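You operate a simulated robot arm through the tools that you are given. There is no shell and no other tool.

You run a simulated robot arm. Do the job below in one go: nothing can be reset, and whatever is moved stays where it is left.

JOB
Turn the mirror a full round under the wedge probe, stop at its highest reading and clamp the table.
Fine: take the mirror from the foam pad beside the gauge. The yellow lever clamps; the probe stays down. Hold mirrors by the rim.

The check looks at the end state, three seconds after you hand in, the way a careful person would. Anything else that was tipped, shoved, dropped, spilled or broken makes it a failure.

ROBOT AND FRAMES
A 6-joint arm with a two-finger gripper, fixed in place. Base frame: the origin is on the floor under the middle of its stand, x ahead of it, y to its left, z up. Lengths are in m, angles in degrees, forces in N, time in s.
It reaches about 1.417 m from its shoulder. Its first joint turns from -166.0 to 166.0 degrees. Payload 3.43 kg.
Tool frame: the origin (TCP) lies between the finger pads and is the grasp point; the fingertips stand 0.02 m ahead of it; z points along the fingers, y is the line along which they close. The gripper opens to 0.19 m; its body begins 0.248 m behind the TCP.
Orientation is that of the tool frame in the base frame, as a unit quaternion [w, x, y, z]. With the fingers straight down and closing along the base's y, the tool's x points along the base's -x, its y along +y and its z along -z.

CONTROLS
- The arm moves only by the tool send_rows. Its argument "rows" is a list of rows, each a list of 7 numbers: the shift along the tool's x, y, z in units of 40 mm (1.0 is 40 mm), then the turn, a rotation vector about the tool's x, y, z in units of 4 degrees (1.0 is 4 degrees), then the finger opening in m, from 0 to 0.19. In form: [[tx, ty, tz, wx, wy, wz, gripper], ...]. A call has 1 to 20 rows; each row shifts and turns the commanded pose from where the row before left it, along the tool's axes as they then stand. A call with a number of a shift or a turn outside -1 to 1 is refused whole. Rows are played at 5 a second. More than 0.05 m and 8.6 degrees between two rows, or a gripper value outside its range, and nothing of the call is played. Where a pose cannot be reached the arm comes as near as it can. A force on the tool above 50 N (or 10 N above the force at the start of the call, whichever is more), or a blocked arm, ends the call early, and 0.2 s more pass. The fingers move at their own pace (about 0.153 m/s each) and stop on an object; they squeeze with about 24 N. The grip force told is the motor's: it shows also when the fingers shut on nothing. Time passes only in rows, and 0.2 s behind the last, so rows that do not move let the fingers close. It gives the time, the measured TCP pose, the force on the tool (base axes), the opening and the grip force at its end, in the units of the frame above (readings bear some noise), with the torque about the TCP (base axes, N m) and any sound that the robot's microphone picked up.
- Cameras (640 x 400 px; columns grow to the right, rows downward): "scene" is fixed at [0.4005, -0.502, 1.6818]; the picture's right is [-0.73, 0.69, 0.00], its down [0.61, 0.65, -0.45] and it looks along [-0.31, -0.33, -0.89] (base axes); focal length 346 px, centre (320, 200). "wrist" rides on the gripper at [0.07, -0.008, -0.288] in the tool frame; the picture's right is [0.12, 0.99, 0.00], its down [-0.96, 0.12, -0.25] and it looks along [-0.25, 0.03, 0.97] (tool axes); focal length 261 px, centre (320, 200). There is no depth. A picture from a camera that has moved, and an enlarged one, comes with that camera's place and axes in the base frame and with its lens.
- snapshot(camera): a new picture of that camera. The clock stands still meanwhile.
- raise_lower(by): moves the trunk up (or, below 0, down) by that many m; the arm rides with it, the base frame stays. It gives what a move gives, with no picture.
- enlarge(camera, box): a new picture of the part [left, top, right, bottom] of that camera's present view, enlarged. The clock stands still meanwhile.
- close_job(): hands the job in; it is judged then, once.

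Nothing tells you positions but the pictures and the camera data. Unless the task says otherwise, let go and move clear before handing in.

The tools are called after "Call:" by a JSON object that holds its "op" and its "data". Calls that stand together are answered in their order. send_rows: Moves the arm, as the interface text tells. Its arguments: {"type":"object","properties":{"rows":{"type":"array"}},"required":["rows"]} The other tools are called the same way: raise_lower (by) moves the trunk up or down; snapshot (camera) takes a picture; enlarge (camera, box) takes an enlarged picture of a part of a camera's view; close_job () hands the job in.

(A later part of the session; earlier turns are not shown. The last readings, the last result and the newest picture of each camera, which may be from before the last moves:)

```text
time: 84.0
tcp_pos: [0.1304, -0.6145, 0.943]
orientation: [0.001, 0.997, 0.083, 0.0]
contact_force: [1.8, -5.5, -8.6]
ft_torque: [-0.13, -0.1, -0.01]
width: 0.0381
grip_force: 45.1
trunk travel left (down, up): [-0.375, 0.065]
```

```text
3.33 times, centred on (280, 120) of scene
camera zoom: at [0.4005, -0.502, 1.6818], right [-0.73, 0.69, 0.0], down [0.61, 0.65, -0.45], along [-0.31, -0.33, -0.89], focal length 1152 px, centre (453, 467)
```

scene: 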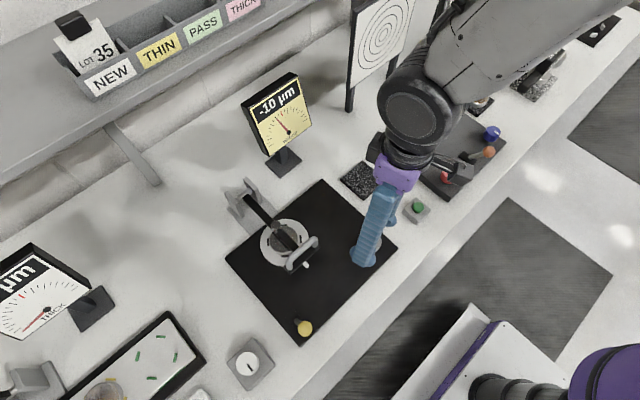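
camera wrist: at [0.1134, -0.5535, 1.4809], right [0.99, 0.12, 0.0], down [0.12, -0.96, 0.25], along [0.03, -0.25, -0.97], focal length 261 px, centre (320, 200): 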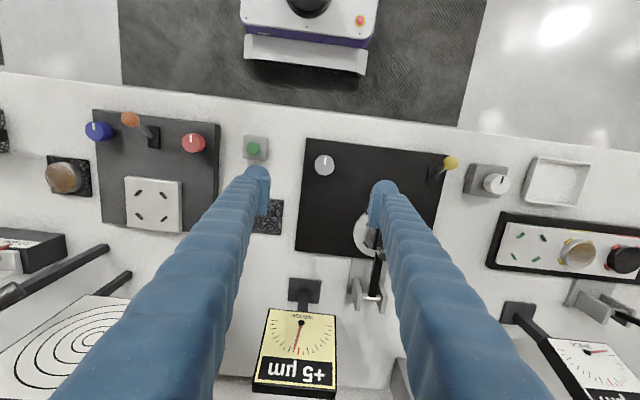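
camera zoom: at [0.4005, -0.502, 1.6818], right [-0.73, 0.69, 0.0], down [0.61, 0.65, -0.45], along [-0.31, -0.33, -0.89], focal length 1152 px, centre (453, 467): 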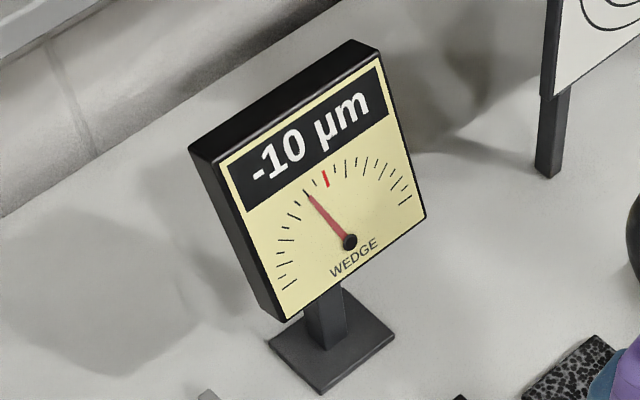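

Second grip is firm; the relation is φ = 357.1° − wrist yaw. I continue turning counter-clockwise in 20° steps with a reading after each.

Call:
{"op": "send_rows", "data": {"rows": [[0, 0, 0.02, 0, 0, -1, 0.03], [0, 0, 0, 0, 0, -1, 0.03], [0, 0, 0, 0, 0, -1, 0.03], [0, 0, 0, 0, 0, -1, 0.03], [0, 0, 0, 0, 0, -1, 0.03], [0, 0, 0, 0, 0, 0, 0.03]]}}

Call:
{"op": "enlarge", "data": {"camera": "scene", "box": [230, 60, 330, 180]}}

Call:
{"op": "enlarge", "data": {"camera": "scene", "box": [250, 205, 330, 285]}}

```text
time: 85.5
tcp_pos: [0.1304, -0.6142, 0.943]
orientation: [0.001, 0.967, 0.255, -0.001]
contact_force: [10.2, -2.5, 5.7]
ft_torque: [0.04, -0.13, 0.02]
width: 0.038
grip_force: 44.9
trunk travel left (down, up): [-0.375, 0.065]
```

```text
3.33 times, centred on (280, 120) of scene
camera zoom: at [0.4005, -0.502, 1.6818], right [-0.73, 0.69, 0.0], down [0.61, 0.65, -0.45], along [-0.31, -0.33, -0.89], focal length 1152 px, centre (453, 467)
```

zoom: 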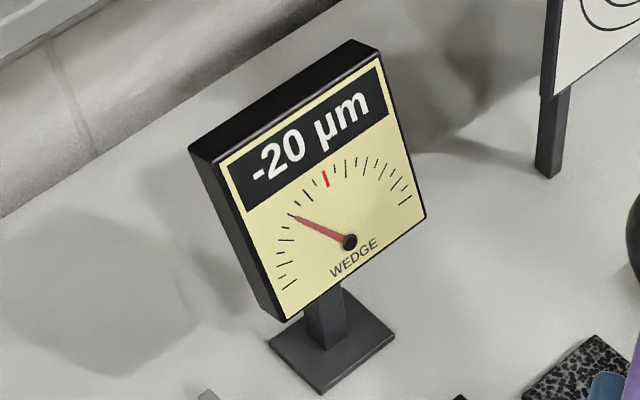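

```text
5.00 times, centred on (290, 245) of scene
camera zoom: at [0.4005, -0.502, 1.6818], right [-0.73, 0.69, 0.0], down [0.61, 0.65, -0.45], along [-0.31, -0.33, -0.89], focal length 1728 px, centre (470, -25)
```

zoom: 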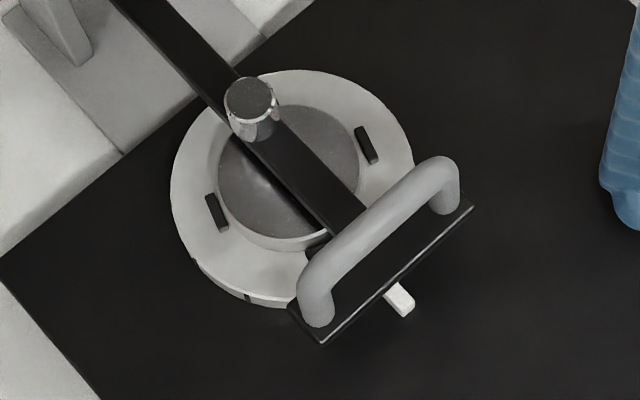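

-20 µm at ~207°. Two more stretches.

Call:
{"op": "send_rows", "data": {"rows": [[0, 0, 0, 0, 0, -1, 0.03], [0, 0, 0, 0, 0, -1, 0.03], [0, 0, 0, 0, 0, -1, 0.03], [0, 0, 0, 0, 0, -1, 0.03], [0, 0, 0, 0, 0, -1, 0.03], [0, 0, 0, 0, 0, 0, 0.03]]}}

Call:
{"op": "enlarge", "data": {"camera": "scene", "box": [230, 60, 330, 180]}}

Call:
{"op": "send_rows", "data": {"rows": [[0, 0, 0, 0, 0, -1, 0.03], [0, 0, 0, 0, 0, -1, 0.03], [0, 0, 0, 0, 0, -1, 0.03], [0, 0, 0, 0, 0, -1, 0.03], [0, 0, 0, 0, 0, -1, 0.03], [0, 0, 0, 0, 0, 0, 0.03]]}}

Call:
{"op": "enlarge", "data": {"camera": "scene", "box": [230, 60, 330, 180]}}

```text
time: 86.8
tcp_pos: [0.1298, -0.6152, 0.9438]
orientation: [0.002, 0.908, 0.419, -0.002]
contact_force: [19.7, 1.6, 14.4]
ft_torque: [0.04, -0.25, 0.03]
width: 0.0383
grip_force: 44.4
trunk travel left (down, up): [-0.375, 0.065]
```

```text
3.33 times, centred on (280, 120) of scene
camera zoom: at [0.4005, -0.502, 1.6818], right [-0.73, 0.69, 0.0], down [0.61, 0.65, -0.45], along [-0.31, -0.33, -0.89], focal length 1152 px, centre (453, 467)
```

zoom: 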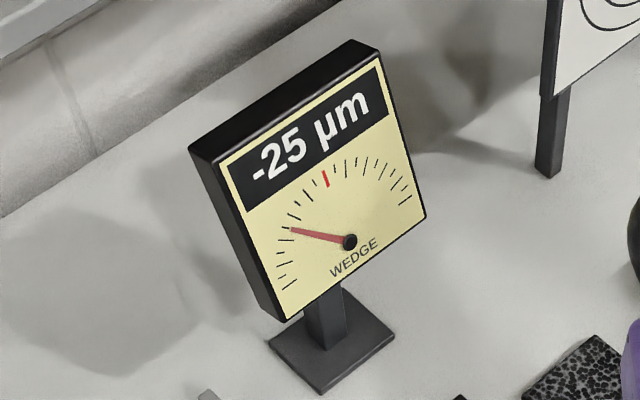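

```text
time: 88.2
tcp_pos: [0.1303, -0.6151, 0.9435]
orientation: [0.001, 0.821, 0.571, -0.001]
contact_force: [12.2, -1.2, 11.7]
ft_torque: [-0.02, -0.13, 0.06]
width: 0.0381
grip_force: 45.1
trunk travel left (down, up): [-0.375, 0.065]
```

```text
3.33 times, centred on (280, 120) of scene
camera zoom: at [0.4005, -0.502, 1.6818], right [-0.73, 0.69, 0.0], down [0.61, 0.65, -0.45], along [-0.31, -0.33, -0.89], focal length 1152 px, centre (453, 467)
```

zoom: 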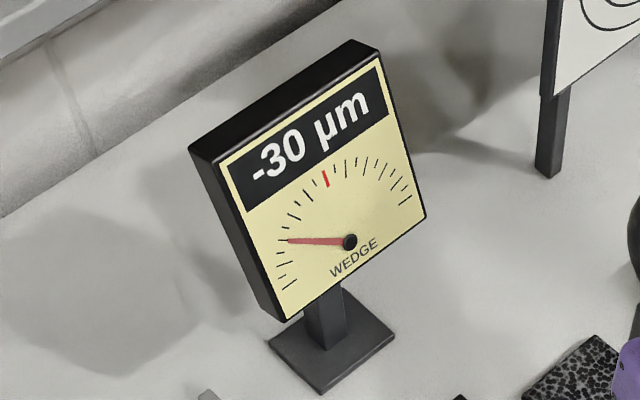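

-30 µm near 247°, the low side. Continuing with a small load relief.

Call:
{"op": "send_rows", "data": {"rows": [[0.007, 0.02, -0.025, 0, 0, -1, 0.03], [0, 0, 0, 0, 0, -1, 0.03], [0, 0, 0, 0, 0, -1, 0.03], [0, 0, 0, 0, 0, -1, 0.03], [0, 0, 0, 0, 0, -1, 0.03], [0, 0, 0, 0, 0, 0, 0.03]]}}

Call:
{"op": "enlarge", "data": {"camera": "scene", "box": [230, 60, 330, 180]}}

Call:
{"op": "send_rows", "data": {"rows": [[0, 0, 0, 0, 0, -1, 0.03], [0, 0, 0, 0, 0, -1, 0.03], [0, 0, 0, 0, 0, -1, 0.03], [0, 0, 0, 0, 0, -1, 0.03], [0, 0, 0, 0, 0, -1, 0.03], [0, 0, 0, 0, 0, 0, 0.03]]}}

Call:
{"op": "enlarge", "data": {"camera": "scene", "box": [230, 60, 330, 180]}}

```text
time: 89.7
tcp_pos: [0.1307, -0.6145, 0.9434]
orientation: [0.0, 0.709, 0.705, 0.0]
contact_force: [-4.9, 1.8, -14.7]
ft_torque: [-0.28, 0.06, -0.02]
width: 0.0381
grip_force: 45.0
trunk travel left (down, up): [-0.375, 0.065]
```

```text
3.33 times, centred on (280, 120) of scene
camera zoom: at [0.4005, -0.502, 1.6818], right [-0.73, 0.69, 0.0], down [0.61, 0.65, -0.45], along [-0.31, -0.33, -0.89], focal length 1152 px, centre (453, 467)
```

zoom: 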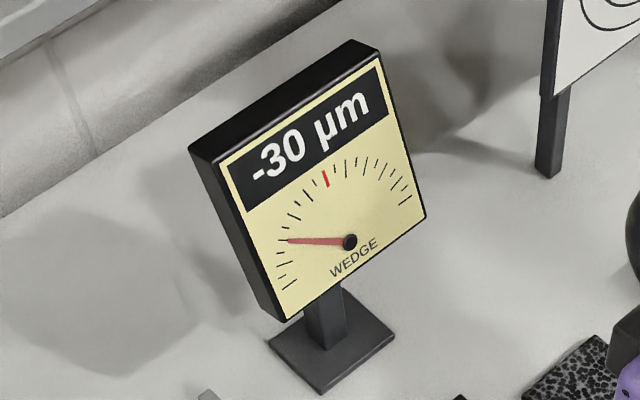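

```text
time: 91.0
tcp_pos: [0.1294, -0.615, 0.9428]
orientation: [0.0, 0.577, 0.817, 0.0]
contact_force: [-7.8, 3.8, -26.0]
ft_torque: [-0.15, -0.02, -0.07]
width: 0.038
grip_force: 44.7
trunk travel left (down, up): [-0.375, 0.065]
```

```text
3.33 times, centred on (280, 120) of scene
camera zoom: at [0.4005, -0.502, 1.6818], right [-0.73, 0.69, 0.0], down [0.61, 0.65, -0.45], along [-0.31, -0.33, -0.89], focal length 1152 px, centre (453, 467)
```

zoom: 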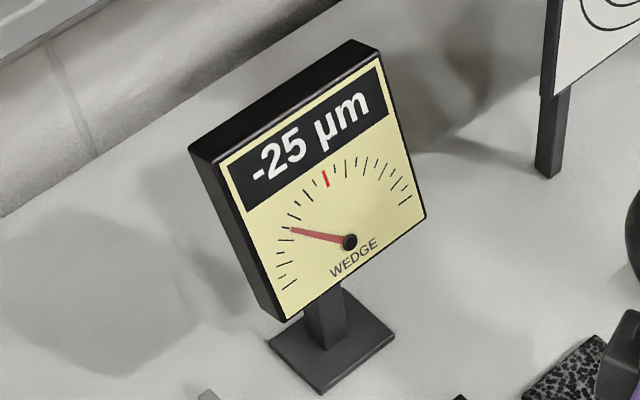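

-25 µm near 287°. I relax the vertical load and carry on to complete the round.

Call:
{"op": "send_rows", "data": {"rows": [[0, -0.01, 0.045, 0, 0, -1, 0.03], [0, 0, 0, 0, 0, -1, 0.03], [0, 0, 0, 0, 0, -1, 0.03], [0, 0, 0, 0, 0, -1, 0.03], [0, 0, 0, 0, 0, -1, 0.03], [0, 0, 0, 0, 0, 0, 0.03]]}}

Call:
{"op": "enlarge", "data": {"camera": "scene", "box": [230, 60, 330, 180]}}

Call:
{"op": "send_rows", "data": {"rows": [[0, 0, 0, 0, 0, -1, 0.03], [0, 0, 0, 0, 0, -1, 0.03], [0, 0, 0, 0, 0, -1, 0.03], [0, 0, 0, 0, 0, -1, 0.03], [0, 0, 0, 0, 0, -1, 0.03], [0, 0, 0, 0, 0, 0, 0.03]]}}

Call:
{"op": "enlarge", "data": {"camera": "scene", "box": [230, 60, 330, 180]}}

```text
time: 92.5
tcp_pos: [0.1301, -0.6157, 0.9439]
orientation: [0.0, 0.426, 0.905, -0.002]
contact_force: [0.4, 13.7, 16.1]
ft_torque: [0.37, 0.1, -0.01]
width: 0.038
grip_force: 44.5
trunk travel left (down, up): [-0.375, 0.065]
```

```text
3.33 times, centred on (280, 120) of scene
camera zoom: at [0.4005, -0.502, 1.6818], right [-0.73, 0.69, 0.0], down [0.61, 0.65, -0.45], along [-0.31, -0.33, -0.89], focal length 1152 px, centre (453, 467)
```

zoom: 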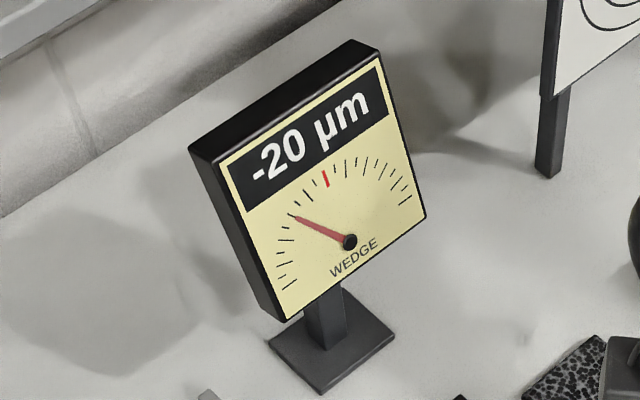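

```text
time: 93.8
tcp_pos: [0.1288, -0.6149, 0.9419]
orientation: [0.0, 0.262, 0.965, -0.001]
contact_force: [2.6, 6.7, 24.5]
ft_torque: [0.1, 0.0, 0.02]
width: 0.0381
grip_force: 45.1
trunk travel left (down, up): [-0.375, 0.065]
```

```text
3.33 times, centred on (280, 120) of scene
camera zoom: at [0.4005, -0.502, 1.6818], right [-0.73, 0.69, 0.0], down [0.61, 0.65, -0.45], along [-0.31, -0.33, -0.89], focal length 1152 px, centre (453, 467)
```

zoom: 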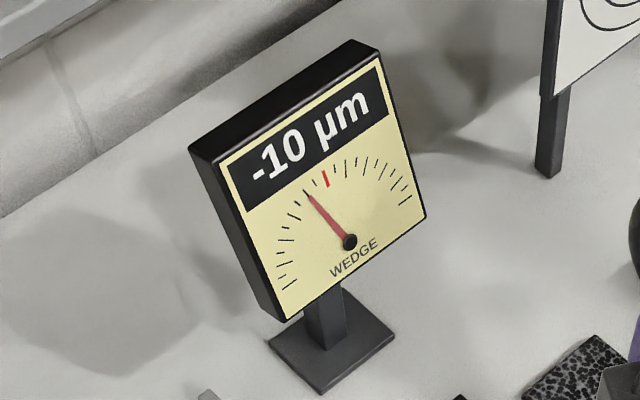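

-10 µm near 327°. I go on past 360°.

Call:
{"op": "send_rows", "data": {"rows": [[0, 0.01, -0.03, 0, 0, -1, 0.03], [0, 0, 0, 0, 0, -1, 0.03], [0, 0, 0, 0, 0, -1, 0.03], [0, 0, 0, 0, 0, -1, 0.03], [0, 0, 0, 0, 0, -1, 0.03], [0, 0, 0, 0, 0, 0, 0.03]]}}

Call:
{"op": "enlarge", "data": {"camera": "scene", "box": [230, 60, 330, 180]}}

Call:
{"op": "send_rows", "data": {"rows": [[0, 0, 0, 0, 0, -1, 0.03], [0, 0, 0, 0, 0, -1, 0.03], [0, 0, 0, 0, 0, -1, 0.03], [0, 0, 0, 0, 0, -1, 0.03], [0, 0, 0, 0, 0, -1, 0.03], [0, 0, 0, 0, 0, 0, 0.03]]}}

Call:
{"op": "enlarge", "data": {"camera": "scene", "box": [230, 60, 330, 180]}}

```text
time: 95.2
tcp_pos: [0.1293, -0.6151, 0.9437]
orientation: [0.0, 0.091, 0.996, -0.001]
contact_force: [0.5, 2.6, 0.1]
ft_torque: [-0.06, -0.09, 0.0]
width: 0.0378
grip_force: 45.2
trunk travel left (down, up): [-0.375, 0.065]
```

```text
3.33 times, centred on (280, 120) of scene
camera zoom: at [0.4005, -0.502, 1.6818], right [-0.73, 0.69, 0.0], down [0.61, 0.65, -0.45], along [-0.31, -0.33, -0.89], focal length 1152 px, centre (453, 467)
```

zoom: 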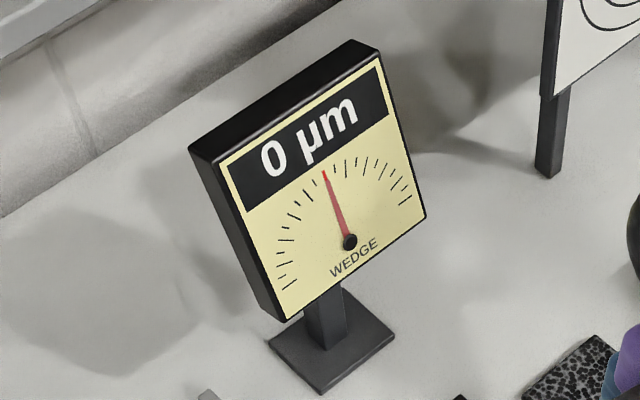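

```text
time: 96.7
tcp_pos: [0.1299, -0.6151, 0.9435]
orientation: [0.0, -0.084, 0.997, 0.0]
contact_force: [2.7, -0.1, -9.9]
ft_torque: [-0.04, -0.01, 0.02]
width: 0.0378
grip_force: 45.2
trunk travel left (down, up): [-0.375, 0.065]
```

```text
3.33 times, centred on (280, 120) of scene
camera zoom: at [0.4005, -0.502, 1.6818], right [-0.73, 0.69, 0.0], down [0.61, 0.65, -0.45], along [-0.31, -0.33, -0.89], focal length 1152 px, centre (453, 467)
```

zoom: 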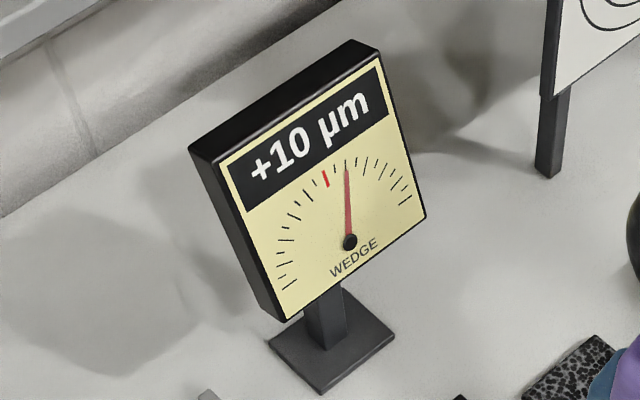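

The round is complete: past 360° the readings repeat (0 at ~347°, +10 at ~367°). All readings fit 30·cos(φ−80°), so the peak is near φ ≈ 80° (i.e. 440°); I turn on toward it, taking finer readings on the rising side.

Call:
{"op": "send_rows", "data": {"rows": [[0, 0, 0.015, 0, 0, -1, 0.03], [0, 0, 0, 0, 0, -1, 0.03], [0, 0, 0, 0, 0, -1, 0.03], [0, 0, 0, 0, 0, -1, 0.03], [0, 0, 0, 0, 0, -1, 0.03], [0, 0, 0, 0, 0, 0, 0.03]]}}

Call:
{"op": "enlarge", "data": {"camera": "scene", "box": [230, 60, 330, 180]}}

Call:
{"op": "send_rows", "data": {"rows": [[0, 0, 0, 0, 0, -1, 0.03], [0, 0, 0, 0, 0, -1, 0.03], [0, 0, 0, 0, 0, -1, 0.03], [0, 0, 0, 0, 0, -1, 0.03], [0, 0, 0, 0, 0, -1, 0.03], [0, 0, 0, 0, 0, 0, 0.03]]}}

Call:
{"op": "enlarge", "data": {"camera": "scene", "box": [230, 60, 330, 180]}}

```text
time: 98.0
tcp_pos: [0.1307, -0.6158, 0.9417]
orientation: [-0.001, -0.257, 0.967, -0.001]
contact_force: [-0.3, -7.2, 8.4]
ft_torque: [-0.07, 0.04, 0.04]
width: 0.038
grip_force: 44.9
trunk travel left (down, up): [-0.375, 0.065]
```

```text
3.33 times, centred on (280, 120) of scene
camera zoom: at [0.4005, -0.502, 1.6818], right [-0.73, 0.69, 0.0], down [0.61, 0.65, -0.45], along [-0.31, -0.33, -0.89], focal length 1152 px, centre (453, 467)
```

zoom: 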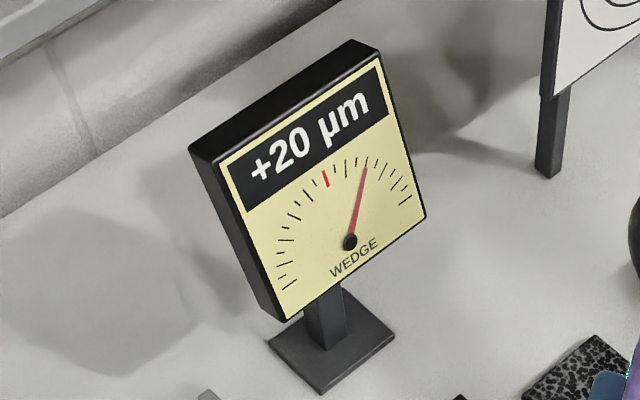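

```text
time: 99.5
tcp_pos: [0.1299, -0.6149, 0.944]
orientation: [0.0, -0.419, 0.908, -0.002]
contact_force: [-3.2, -9.4, 8.8]
ft_torque: [-0.34, 0.19, 0.02]
width: 0.0382
grip_force: 44.8
trunk travel left (down, up): [-0.375, 0.065]
```

```text
3.33 times, centred on (280, 120) of scene
camera zoom: at [0.4005, -0.502, 1.6818], right [-0.73, 0.69, 0.0], down [0.61, 0.65, -0.45], along [-0.31, -0.33, -0.89], focal length 1152 px, centre (453, 467)
```

zoom: 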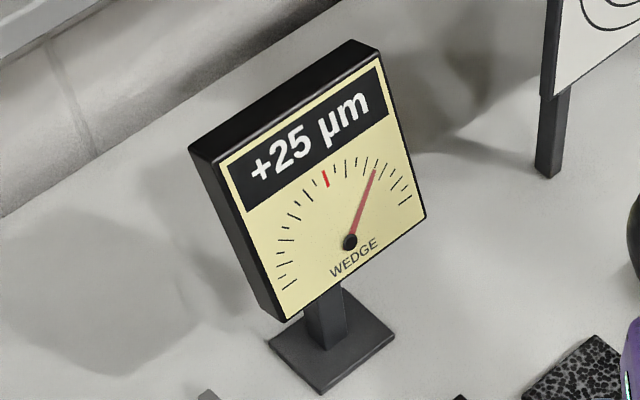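

+20 µm at 26.7° and +25 µm at 46.6°, still consistent. Now small 4° steps to locate where +30 begins.

Call:
{"op": "send_rows", "data": {"rows": [[0, 0, 0, 0, 0, -1, 0.03], [0, 0, 0, 0, 0, 0, 0.03]]}}

Call:
{"op": "enlarge", "data": {"camera": "scene", "box": [230, 60, 330, 180]}}

Call:
{"op": "send_rows", "data": {"rows": [[0, 0, 0, 0, 0, -1, 0.03], [0, 0, 0, 0, 0, 0, 0.03]]}}

Call:
{"op": "enlarge", "data": {"camera": "scene", "box": [230, 60, 330, 180]}}

Call:
{"op": "send_rows", "data": {"rows": [[0, 0, 0, 0, 0, -1, 0.03], [0, 0, 0, 0, 0, 0, 0.03]]}}

Call:
{"op": "enlarge", "data": {"camera": "scene", "box": [230, 60, 330, 180]}}

```text
time: 100.0
tcp_pos: [0.1305, -0.6148, 0.9436]
orientation: [0.0, -0.451, 0.892, -0.001]
contact_force: [-2.2, -10.9, 7.7]
ft_torque: [-0.1, 0.02, -0.04]
width: 0.0382
grip_force: 44.9
trunk travel left (down, up): [-0.375, 0.065]
```

```text
3.33 times, centred on (280, 120) of scene
camera zoom: at [0.4005, -0.502, 1.6818], right [-0.73, 0.69, 0.0], down [0.61, 0.65, -0.45], along [-0.31, -0.33, -0.89], focal length 1152 px, centre (453, 467)
```

zoom: 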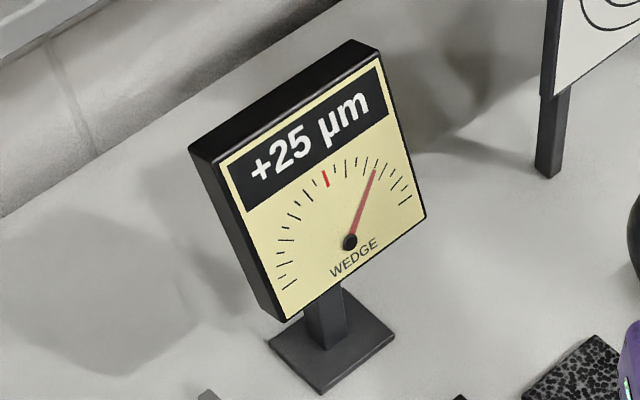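

```text
time: 100.7
tcp_pos: [0.1305, -0.6141, 0.9428]
orientation: [0.0, -0.481, 0.877, -0.001]
contact_force: [-6.5, -13.3, 7.6]
ft_torque: [-0.18, 0.16, 0.01]
width: 0.0378
grip_force: 44.4
trunk travel left (down, up): [-0.375, 0.065]
```

```text
3.33 times, centred on (280, 120) of scene
camera zoom: at [0.4005, -0.502, 1.6818], right [-0.73, 0.69, 0.0], down [0.61, 0.65, -0.45], along [-0.31, -0.33, -0.89], focal length 1152 px, centre (453, 467)
```

zoom: 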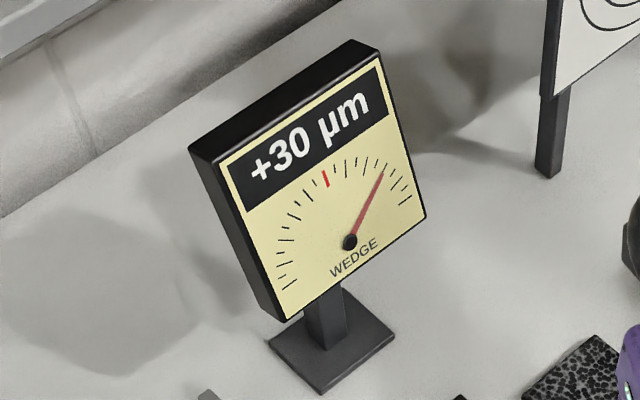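

```text
time: 101.2
tcp_pos: [0.1304, -0.6143, 0.9431]
orientation: [0.0, -0.512, 0.859, -0.001]
contact_force: [-4.2, -12.6, 11.6]
ft_torque: [-0.05, -0.04, 0.01]
width: 0.0379
grip_force: 44.7
trunk travel left (down, up): [-0.375, 0.065]
```

```text
3.33 times, centred on (280, 120) of scene
camera zoom: at [0.4005, -0.502, 1.6818], right [-0.73, 0.69, 0.0], down [0.61, 0.65, -0.45], along [-0.31, -0.33, -0.89], focal length 1152 px, centre (453, 467)
```

zoom: 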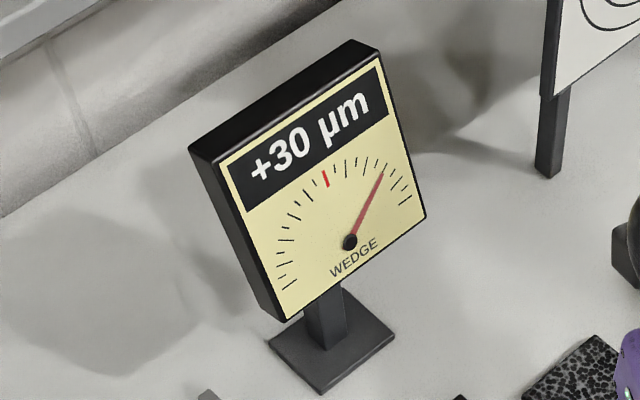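

+30 begins between 50.7° and 54.6° on the rising side, and with the falling-side readings the peak centre comes to about 79.5°. I turn on to 79.5°.

Call:
{"op": "send_rows", "data": {"rows": [[0.025, 0, -0.02, 0, 0, -1, 0.03], [0, 0, 0, 0, 0, -1, 0.03], [0, 0, 0, 0, 0, -1, 0.03], [0, 0, 0, 0, 0, -1, 0.03], [0, 0, 0, 0, 0, -1, 0.03], [0, 0, 0, 0, 0, -0.225, 0.03], [0, 0, 0, 0, 0, 0, 0.03]]}}

Call:
{"op": "enlarge", "data": {"camera": "scene", "box": [230, 60, 330, 180]}}

Call:
{"op": "enlarge", "data": {"camera": "scene", "box": [250, 205, 330, 285]}}

```text
time: 102.8
tcp_pos: [0.1299, -0.615, 0.9431]
orientation: [-0.002, -0.659, 0.752, 0.001]
contact_force: [9.8, 2.7, -25.2]
ft_torque: [-0.2, -0.07, -0.03]
width: 0.038
grip_force: 45.5
trunk travel left (down, up): [-0.375, 0.065]
```

```text
3.33 times, centred on (280, 120) of scene
camera zoom: at [0.4005, -0.502, 1.6818], right [-0.73, 0.69, 0.0], down [0.61, 0.65, -0.45], along [-0.31, -0.33, -0.89], focal length 1152 px, centre (453, 467)
```

zoom: 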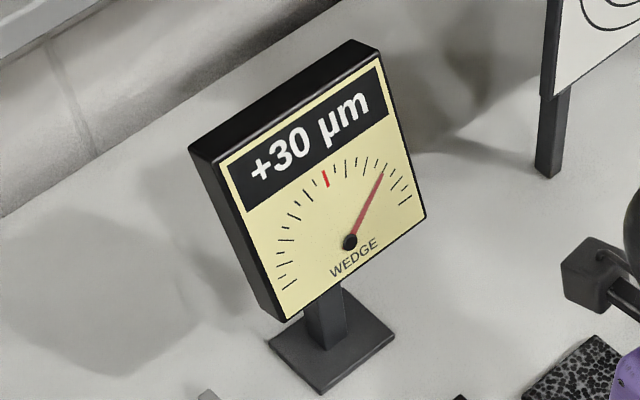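

```text
5.00 times, centred on (290, 245) of scene
camera zoom: at [0.4005, -0.502, 1.6818], right [-0.73, 0.69, 0.0], down [0.61, 0.65, -0.45], along [-0.31, -0.33, -0.89], focal length 1728 px, centre (470, -25)
```

zoom: 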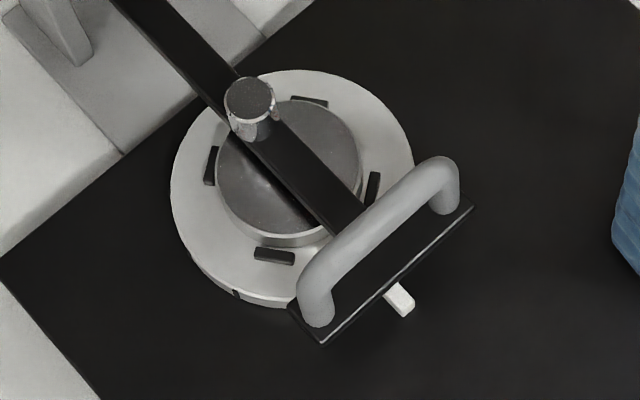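

At 79.5° the gauge shows +30 µm. I relax the loads, open the fingers and rise off the knob, checking that the reading and table angle hold.

Call:
{"op": "send_rows", "data": {"rows": [[0, -0.02, 0.05, 0, 0, 0, 0.03], [0, 0, 0, 0, 0, 0, 0.05], [0, 0, 0, 0, 0, 0, 0.07], [0, 0, 0, 0, 0, 0, 0.07], [0, 0, -0.5, 0, 0, 0, 0.07], [0, 0, -0.8, 0, 0, 0, 0.07], [0, 0, 0, 0, 0, 0, 0.07]]}}

Call:
{"op": "enlarge", "data": {"camera": "wrist", "box": [260, 130, 380, 240]}}

Call:
{"op": "enlarge", "data": {"camera": "scene", "box": [230, 60, 400, 290]}}

```text
time: 104.5
tcp_pos: [0.1303, -0.6164, 0.9919]
orientation: [0.0, -0.659, 0.752, 0.0]
contact_force: [-0.7, -1.0, -0.5]
ft_torque: [-0.03, 0.02, -0.01]
width: 0.0699
grip_force: 0.1
trunk travel left (down, up): [-0.375, 0.065]
```

```text
3.64 times, centred on (320, 185) of wrist
camera zoom: at [0.1294, -0.6866, 1.2812], right [-1.0, 0.01, 0.0], down [0.01, 0.97, 0.25], along [0.0, 0.25, -0.97], focal length 948 px, centre (320, 254)
```

zoom: 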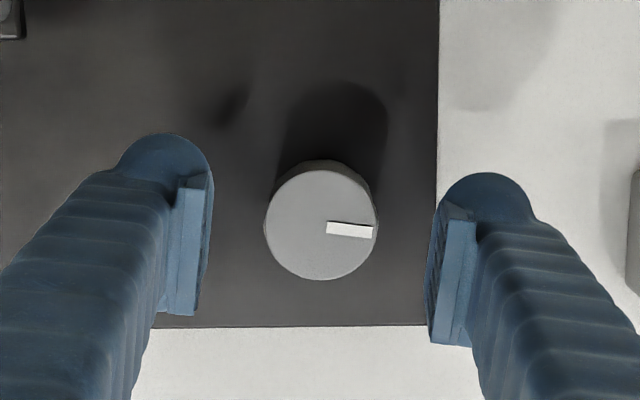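

```text
1.74 times, centred on (315, 175) of scene
camera zoom: at [0.4005, -0.502, 1.6818], right [-0.73, 0.69, 0.0], down [0.61, 0.65, -0.45], along [-0.31, -0.33, -0.89], focal length 601 px, centre (329, 244)
```

zoom: 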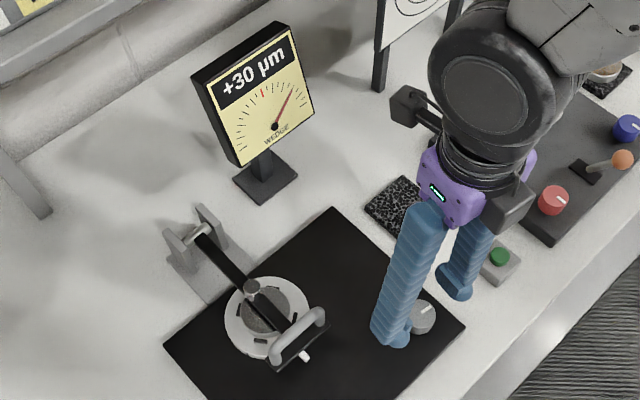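

The reading holds at +30 µm. I measure the knob mark precisely to verify the actual angle.

Call:
{"op": "enlarge", "data": {"camera": "wrist", "box": [300, 165, 344, 205]}}

Call:
{"op": "enlarge", "data": {"camera": "scene", "box": [262, 215, 312, 265]}}

Call:
{"op": "enlarge", "data": {"camera": "scene", "box": [350, 220, 400, 265]}}

```text
10.00 times, centred on (322, 185) of wrist
camera zoom: at [0.1294, -0.6866, 1.2812], right [-1.0, 0.01, 0.0], down [0.01, 0.97, 0.25], along [0.0, 0.25, -0.97], focal length 2606 px, centre (300, 350)
```

zoom: 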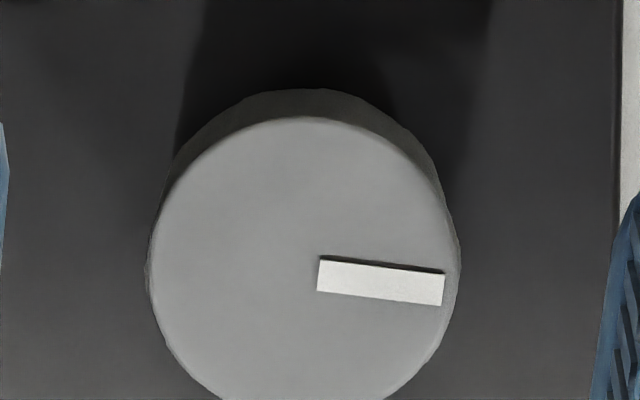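

```text
8.00 times, centred on (287, 240) of scene
camera zoom: at [0.4005, -0.502, 1.6818], right [-0.73, 0.69, 0.0], down [0.61, 0.65, -0.45], along [-0.31, -0.33, -0.89], focal length 2765 px, centre (584, -120)
```

zoom: 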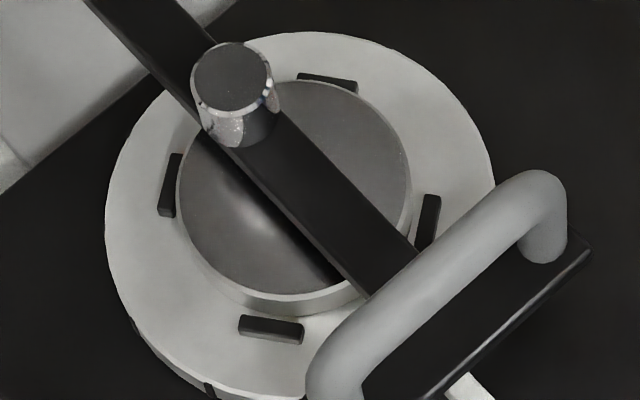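

```text
8.89 times, centred on (375, 242) of scene
camera zoom: at [0.4005, -0.502, 1.6818], right [-0.73, 0.69, 0.0], down [0.61, 0.65, -0.45], along [-0.31, -0.33, -0.89], focal length 3072 px, centre (-169, -178)
```

zoom: 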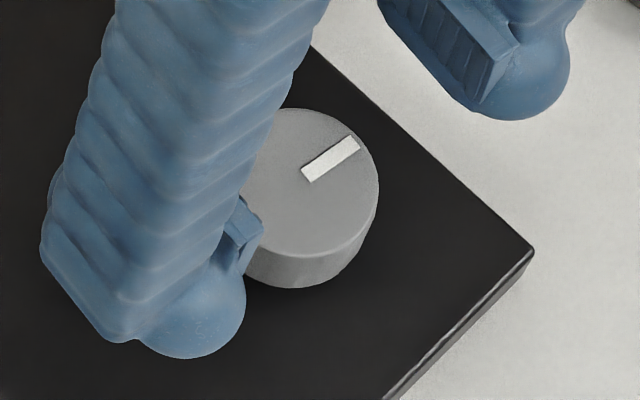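

The mark shows the knob really stands at about 83°, a few degrees past my estimate of the peak. For a better bracket I'll regrip with the wrist near mid-range and find both edges of the +30 band using the mark itself, then stop in the middle.

Call:
{"op": "send_rows", "data": {"rows": [[0, 0, 0, 0, 0, 1, 0.07], [0, 0, 0, 0, 0, 1, 0.07], [0, 0, 0, 0, 0, 1, 0.07], [0, 0, 0, 0, 0, 1, 0.07], [0, 0, 0, 0, 0, 1, 0.07], [0, 0, 0, 0, 0, 1, 0.07], [0, 0, 0, 0, 0, 1, 0.07], [0, 0, 0, 0, 0, 1, 0.07], [0, 0, 0, 0, 0, 1, 0.07], [0, 0, 0, 0, 0, 1, 0.07], [0, 0, 0, 0, 0, 1, 0.07], [0, 0, 0, 0, 0, 1, 0.07], [0, 0, 0, 0, 0, 1, 0.07], [0, 0, 0, 0, 0, 1, 0.07], [0, 0, 0, 0, 0, 1, 0.07], [0, 0, 0, 0, 0, 1, 0.07], [0, 0, 0, 0, 0, 1, 0.07], [0, 0, 0, 0, 0, 1, 0.07], [0, 0, 0, 0, 0, 1, 0.07], [0, 0, 0, 0, 0, 1, 0.07]]}}

Call:
{"op": "enlarge", "data": {"camera": "wrist", "box": [280, 150, 360, 220]}}

```text
time: 108.7
tcp_pos: [0.1309, -0.6161, 0.9924]
orientation: [0.0, -0.021, 1.0, -0.001]
contact_force: [0.3, 0.6, 0.3]
ft_torque: [0.03, 0.03, 0.02]
width: 0.0699
grip_force: 0.0
trunk travel left (down, up): [-0.375, 0.065]
```

```text
5.71 times, centred on (320, 185) of wrist
camera zoom: at [0.0608, -0.6275, 1.2809], right [-0.16, 0.99, 0.0], down [0.96, 0.16, 0.25], along [0.24, 0.04, -0.97], focal length 1489 px, centre (320, 286)
```

zoom: 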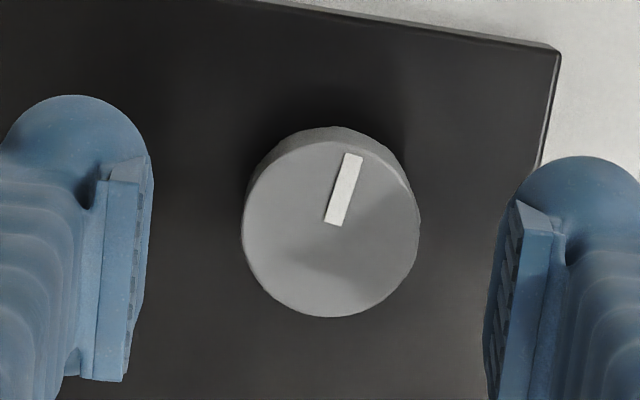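

I centre (2 mm in +y), lower and grip the knob again.

Call:
{"op": "send_rows", "data": {"rows": [[0, 0.05, 0.4, 0, 0, 0, 0.07], [0, 0, 0.4, 0, 0, 0, 0.07], [0, 0, 0.37, 0, 0, 0, 0.07], [0, 0, 0, 0, 0, 0, 0.05], [0, 0, 0, 0, 0, 0, 0.03], [0, 0, 0, 0, 0, 0, 0.03], [0, 0, 0, 0, 0, 0, 0.03]]}}

Call:
{"op": "enlarge", "data": {"camera": "wrist", "box": [280, 150, 360, 220]}}

Call:
{"op": "enlarge", "data": {"camera": "scene", "box": [230, 60, 400, 290]}}

```text
time: 110.2
tcp_pos: [0.1291, -0.616, 0.948]
orientation: [0.0, -0.022, 1.0, 0.0]
contact_force: [-0.1, 1.5, -0.6]
ft_torque: [0.01, 0.0, 0.01]
width: 0.038
grip_force: 45.0
trunk travel left (down, up): [-0.375, 0.065]
```

```text
5.71 times, centred on (320, 185) of wrist
camera zoom: at [0.0597, -0.6255, 1.2359], right [-0.16, 0.99, 0.0], down [0.96, 0.16, 0.25], along [0.24, 0.04, -0.97], focal length 1489 px, centre (320, 286)
```

zoom: 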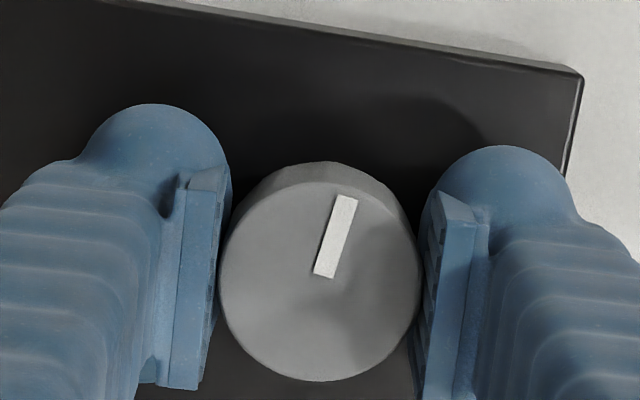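

```text
1.74 times, centred on (315, 175) of scene
camera zoom: at [0.4005, -0.502, 1.6818], right [-0.73, 0.69, 0.0], down [0.61, 0.65, -0.45], along [-0.31, -0.33, -0.89], focal length 601 px, centre (329, 244)
```

zoom: 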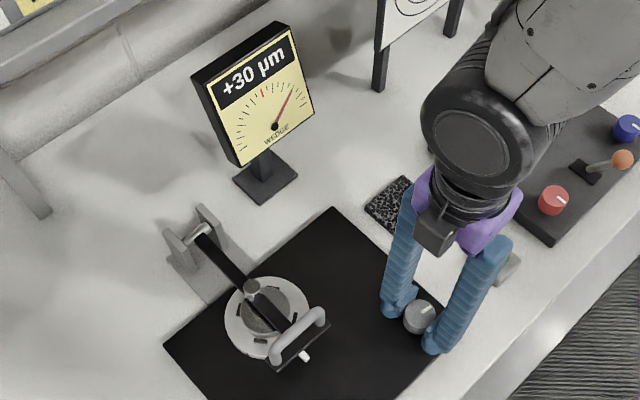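

The mark reads about 83.6° under the new grip. I step counter-clockwise to find where +30 ends on the far side.

Call:
{"op": "send_rows", "data": {"rows": [[0, 0, 0, 0, 0, -1, 0.03], [0, 0, 0, 0, 0, -1, 0.03], [0, 0, 0, 0, 0, -1, 0.03], [0, 0, 0, 0, 0, -1, 0.03], [0, 0, 0, 0, 0, 0, 0.03]]}}

Call:
{"op": "enlarge", "data": {"camera": "scene", "box": [230, 60, 330, 180]}}

Call:
{"op": "send_rows", "data": {"rows": [[0, 0, 0, 0, 0, -0.5, 0.03], [0, 0, 0, 0, 0, 0, 0.03]]}}

Call:
{"op": "enlarge", "data": {"camera": "scene", "box": [230, 60, 330, 180]}}

Call:
{"op": "send_rows", "data": {"rows": [[0, 0, 0, 0, 0, -0.5, 0.03], [0, 0, 0, 0, 0, 0, 0.03]]}}

Call:
{"op": "enlarge", "data": {"camera": "scene", "box": [230, 60, 330, 180]}}

```text
time: 111.5
tcp_pos: [0.1305, -0.615, 0.9473]
orientation: [0.0, -0.16, 0.987, -0.002]
contact_force: [-4.9, -8.7, 20.9]
ft_torque: [-0.09, 0.19, 0.01]
width: 0.0381
grip_force: 45.0
trunk travel left (down, up): [-0.375, 0.065]
```

```text
3.33 times, centred on (280, 120) of scene
camera zoom: at [0.4005, -0.502, 1.6818], right [-0.73, 0.69, 0.0], down [0.61, 0.65, -0.45], along [-0.31, -0.33, -0.89], focal length 1152 px, centre (453, 467)
```

zoom: 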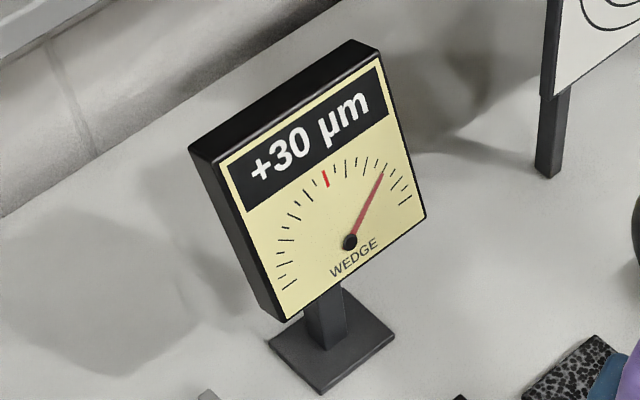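

```text
time: 112.0
tcp_pos: [0.1296, -0.6158, 0.9477]
orientation: [0.001, -0.178, 0.984, -0.002]
contact_force: [-9.4, -11.4, 18.3]
ft_torque: [-0.17, 0.23, 0.03]
width: 0.0382
grip_force: 44.6
trunk travel left (down, up): [-0.375, 0.065]
```

```text
3.33 times, centred on (280, 120) of scene
camera zoom: at [0.4005, -0.502, 1.6818], right [-0.73, 0.69, 0.0], down [0.61, 0.65, -0.45], along [-0.31, -0.33, -0.89], focal length 1152 px, centre (453, 467)
```

zoom: 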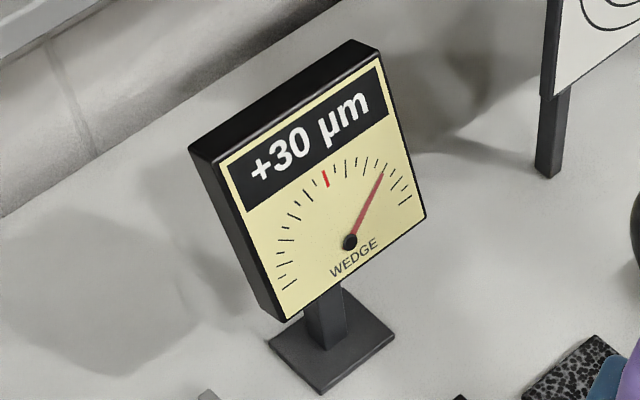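

```text
time: 112.7
tcp_pos: [0.1317, -0.6136, 0.9472]
orientation: [0.001, -0.194, 0.981, -0.002]
contact_force: [-8.5, -13.8, 20.8]
ft_torque: [-0.14, 0.13, 0.04]
width: 0.0382
grip_force: 45.1
trunk travel left (down, up): [-0.375, 0.065]
```

```text
3.33 times, centred on (280, 120) of scene
camera zoom: at [0.4005, -0.502, 1.6818], right [-0.73, 0.69, 0.0], down [0.61, 0.65, -0.45], along [-0.31, -0.33, -0.89], focal length 1152 px, centre (453, 467)
```

zoom: 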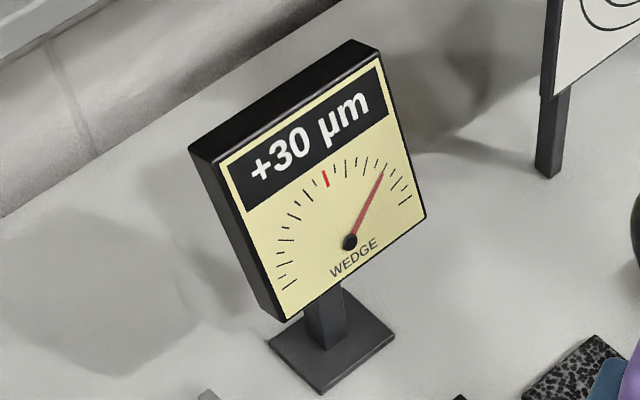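

Still +30 µm at about 103.5°. I relieve load and continue in 2° steps.

Call:
{"op": "send_rows", "data": {"rows": [[0.03, -0.022, -0.03, 0, 0, -0.5, 0.03], [0, 0, 0, 0, 0, 0, 0.03]]}}

Call:
{"op": "enlarge", "data": {"camera": "scene", "box": [230, 60, 330, 180]}}

Call:
{"op": "send_rows", "data": {"rows": [[0, 0, 0, 0, 0, -0.5, 0.03], [0, 0, 0, 0, 0, 0, 0.03]]}}

Call:
{"op": "enlarge", "data": {"camera": "scene", "box": [230, 60, 330, 180]}}

Call:
{"op": "send_rows", "data": {"rows": [[0, 0, 0, 0, 0, -0.5, 0.03], [0, 0, 0, 0, 0, 0, 0.03]]}}

Call:
{"op": "enlarge", "data": {"camera": "scene", "box": [230, 60, 330, 180]}}

```text
time: 113.2
tcp_pos: [0.1311, -0.6152, 0.9466]
orientation: [0.0, -0.213, 0.977, -0.001]
contact_force: [1.5, -11.3, -1.2]
ft_torque: [-0.14, -0.17, 0.02]
width: 0.0383
grip_force: 45.2
trunk travel left (down, up): [-0.375, 0.065]
```

```text
3.33 times, centred on (280, 120) of scene
camera zoom: at [0.4005, -0.502, 1.6818], right [-0.73, 0.69, 0.0], down [0.61, 0.65, -0.45], along [-0.31, -0.33, -0.89], focal length 1152 px, centre (453, 467)
```

zoom: 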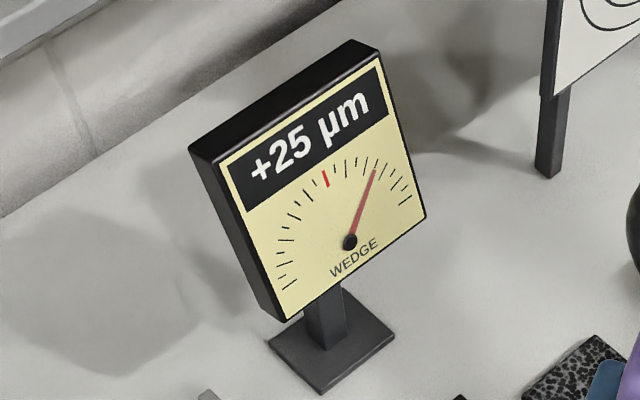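

```text
time: 113.8
tcp_pos: [0.1296, -0.6155, 0.9465]
orientation: [0.0, -0.229, 0.973, 0.001]
contact_force: [1.3, -6.8, -18.8]
ft_torque: [-0.13, 0.02, 0.03]
width: 0.0382
grip_force: 44.6
trunk travel left (down, up): [-0.375, 0.065]
```

```text
3.33 times, centred on (280, 120) of scene
camera zoom: at [0.4005, -0.502, 1.6818], right [-0.73, 0.69, 0.0], down [0.61, 0.65, -0.45], along [-0.31, -0.33, -0.89], focal length 1152 px, centre (453, 467)
```

zoom: 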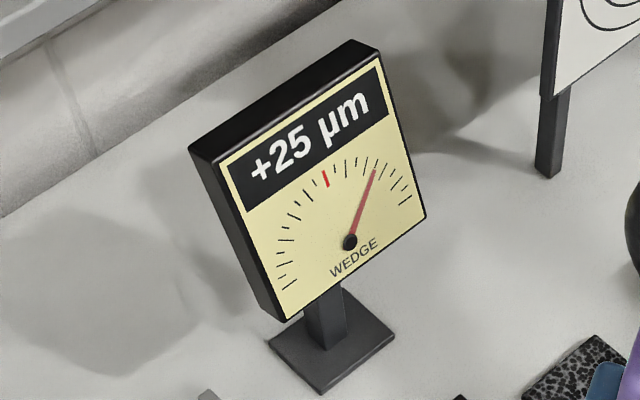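

```text
time: 114.5
tcp_pos: [0.1304, -0.6147, 0.9468]
orientation: [0.0, -0.246, 0.969, 0.001]
contact_force: [1.8, -3.3, -29.3]
ft_torque: [-0.02, -0.02, 0.01]
width: 0.038
grip_force: 45.1
trunk travel left (down, up): [-0.375, 0.065]
```

```text
3.33 times, centred on (280, 120) of scene
camera zoom: at [0.4005, -0.502, 1.6818], right [-0.73, 0.69, 0.0], down [0.61, 0.65, -0.45], along [-0.31, -0.33, -0.89], focal length 1152 px, centre (453, 467)
```

zoom: 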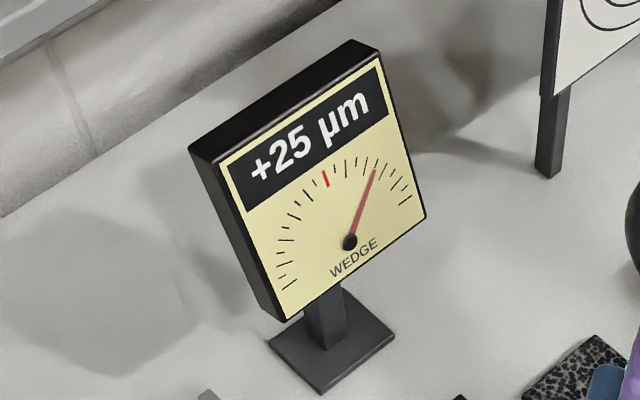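

+30 ends near φ ≈ 104.6°. Now I turn back clockwise in this same grip to find the other edge.

Call:
{"op": "send_rows", "data": {"rows": [[0, 0, 0.05, 0, 0, 1, 0.03], [0, 0, 0, 0, 0, 1, 0.03], [0, 0, 0, 0, 0, 1, 0.03], [0, 0, 0, 0, 0, 1, 0.03], [0, 0, 0, 0, 0, 1, 0.03], [0, 0, 0, 0, 0, 1, 0.03], [0, 0, 0, 0, 0, 0, 0.03]]}}

Call:
{"op": "enlarge", "data": {"camera": "wrist", "box": [280, 150, 360, 220]}}

Call:
{"op": "enlarge", "data": {"camera": "scene", "box": [230, 60, 330, 180]}}

```text
time: 116.0
tcp_pos: [0.1288, -0.6144, 0.9467]
orientation: [0.0, -0.039, 0.999, -0.002]
contact_force: [-0.5, 4.0, 30.2]
ft_torque: [0.06, -0.03, 0.06]
width: 0.0382
grip_force: 45.0
trunk travel left (down, up): [-0.375, 0.065]
```

```text
5.71 times, centred on (320, 185) of wrist
camera zoom: at [0.0602, -0.6273, 1.2356], right [-0.2, 0.98, 0.0], down [0.95, 0.19, 0.25], along [0.24, 0.04, -0.97], focal length 1489 px, centre (320, 286)
```

zoom: 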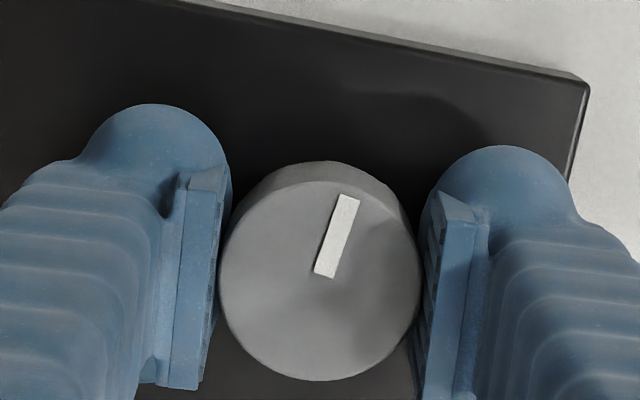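

```text
3.33 times, centred on (280, 120) of scene
camera zoom: at [0.4005, -0.502, 1.6818], right [-0.73, 0.69, 0.0], down [0.61, 0.65, -0.45], along [-0.31, -0.33, -0.89], focal length 1152 px, centre (453, 467)
```

zoom: 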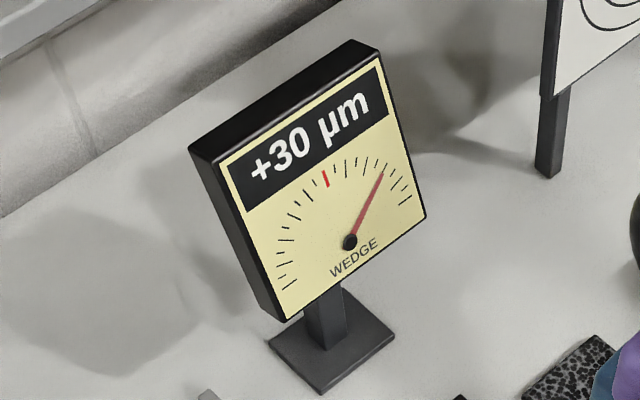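

No slip in this grip (the mark sits the same between the fingers). Continuing clockwise toward the near edge.

Call:
{"op": "send_rows", "data": {"rows": [[0, 0, -0.025, 0, 0, 1, 0.03], [0, 0, 0, 0, 0, 1, 0.03], [0, 0, 0, 0, 0, 1, 0.03], [0, 0, 0, 0, 0, 1, 0.03], [0, 0, 0, 0, 0, 1, 0.03], [0, 0, 0, 0, 0, 1, 0.03], [0, 0, 0, 0, 0, 0, 0.03]]}}

Call:
{"op": "enlarge", "data": {"camera": "scene", "box": [230, 60, 330, 180]}}

Call:
{"op": "send_rows", "data": {"rows": [[0, 0, 0, 0, 0, 0.5, 0.03], [0, 0, 0, 0, 0, 0, 0.03]]}}

Call:
{"op": "enlarge", "data": {"camera": "scene", "box": [230, 60, 330, 180]}}

Call:
{"op": "send_rows", "data": {"rows": [[0, 0, 0, 0, 0, 0.5, 0.03], [0, 0, 0, 0, 0, 0, 0.03]]}}

Call:
{"op": "enlarge", "data": {"camera": "scene", "box": [230, 60, 330, 180]}}

```text
time: 117.7
tcp_pos: [0.1298, -0.6147, 0.9466]
orientation: [0.0, 0.171, 0.985, -0.002]
contact_force: [1.5, -5.0, 26.9]
ft_torque: [-0.21, -0.26, -0.02]
width: 0.0379
grip_force: 45.0
trunk travel left (down, up): [-0.375, 0.065]
```

```text
3.33 times, centred on (280, 120) of scene
camera zoom: at [0.4005, -0.502, 1.6818], right [-0.73, 0.69, 0.0], down [0.61, 0.65, -0.45], along [-0.31, -0.33, -0.89], focal length 1152 px, centre (453, 467)
```

zoom: 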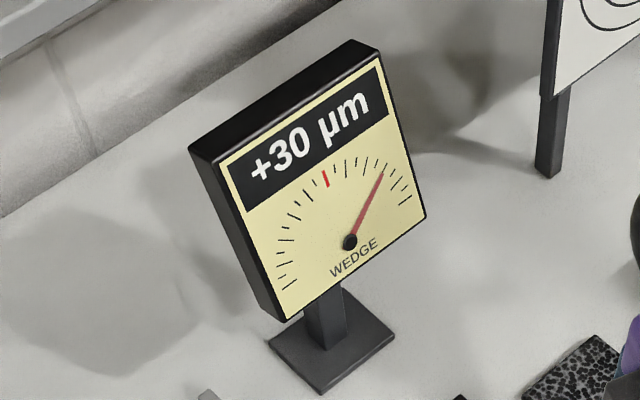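

```text
time: 118.2
tcp_pos: [0.1301, -0.6145, 0.9465]
orientation: [-0.001, 0.188, 0.982, -0.001]
contact_force: [1.9, -7.8, 19.0]
ft_torque: [-0.27, -0.27, 0.01]
width: 0.038
grip_force: 45.2
trunk travel left (down, up): [-0.375, 0.065]
```

```text
3.33 times, centred on (280, 120) of scene
camera zoom: at [0.4005, -0.502, 1.6818], right [-0.73, 0.69, 0.0], down [0.61, 0.65, -0.45], along [-0.31, -0.33, -0.89], focal length 1152 px, centre (453, 467)
```

zoom: 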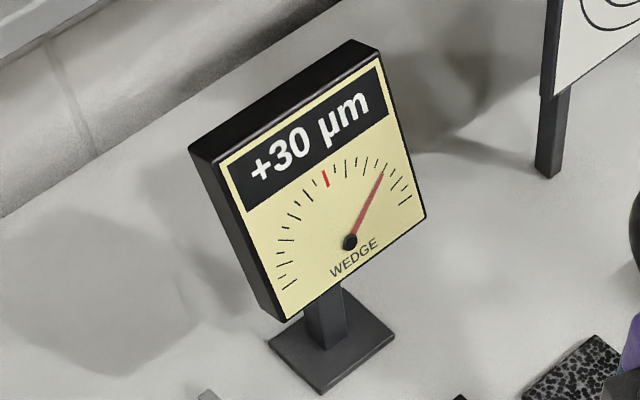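

```text
time: 118.8
tcp_pos: [0.1318, -0.6152, 0.9463]
orientation: [0.0, 0.205, 0.979, -0.002]
contact_force: [5.3, -12.3, 13.4]
ft_torque: [-0.26, -0.27, 0.05]
width: 0.0379
grip_force: 45.1
trunk travel left (down, up): [-0.375, 0.065]
```

```text
3.33 times, centred on (280, 120) of scene
camera zoom: at [0.4005, -0.502, 1.6818], right [-0.73, 0.69, 0.0], down [0.61, 0.65, -0.45], along [-0.31, -0.33, -0.89], focal length 1152 px, centre (453, 467)
```

zoom: 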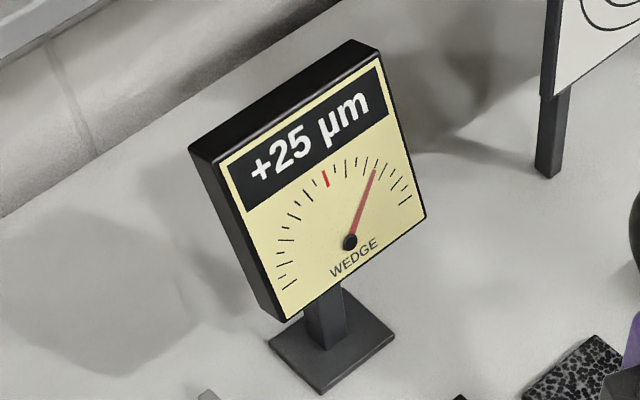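

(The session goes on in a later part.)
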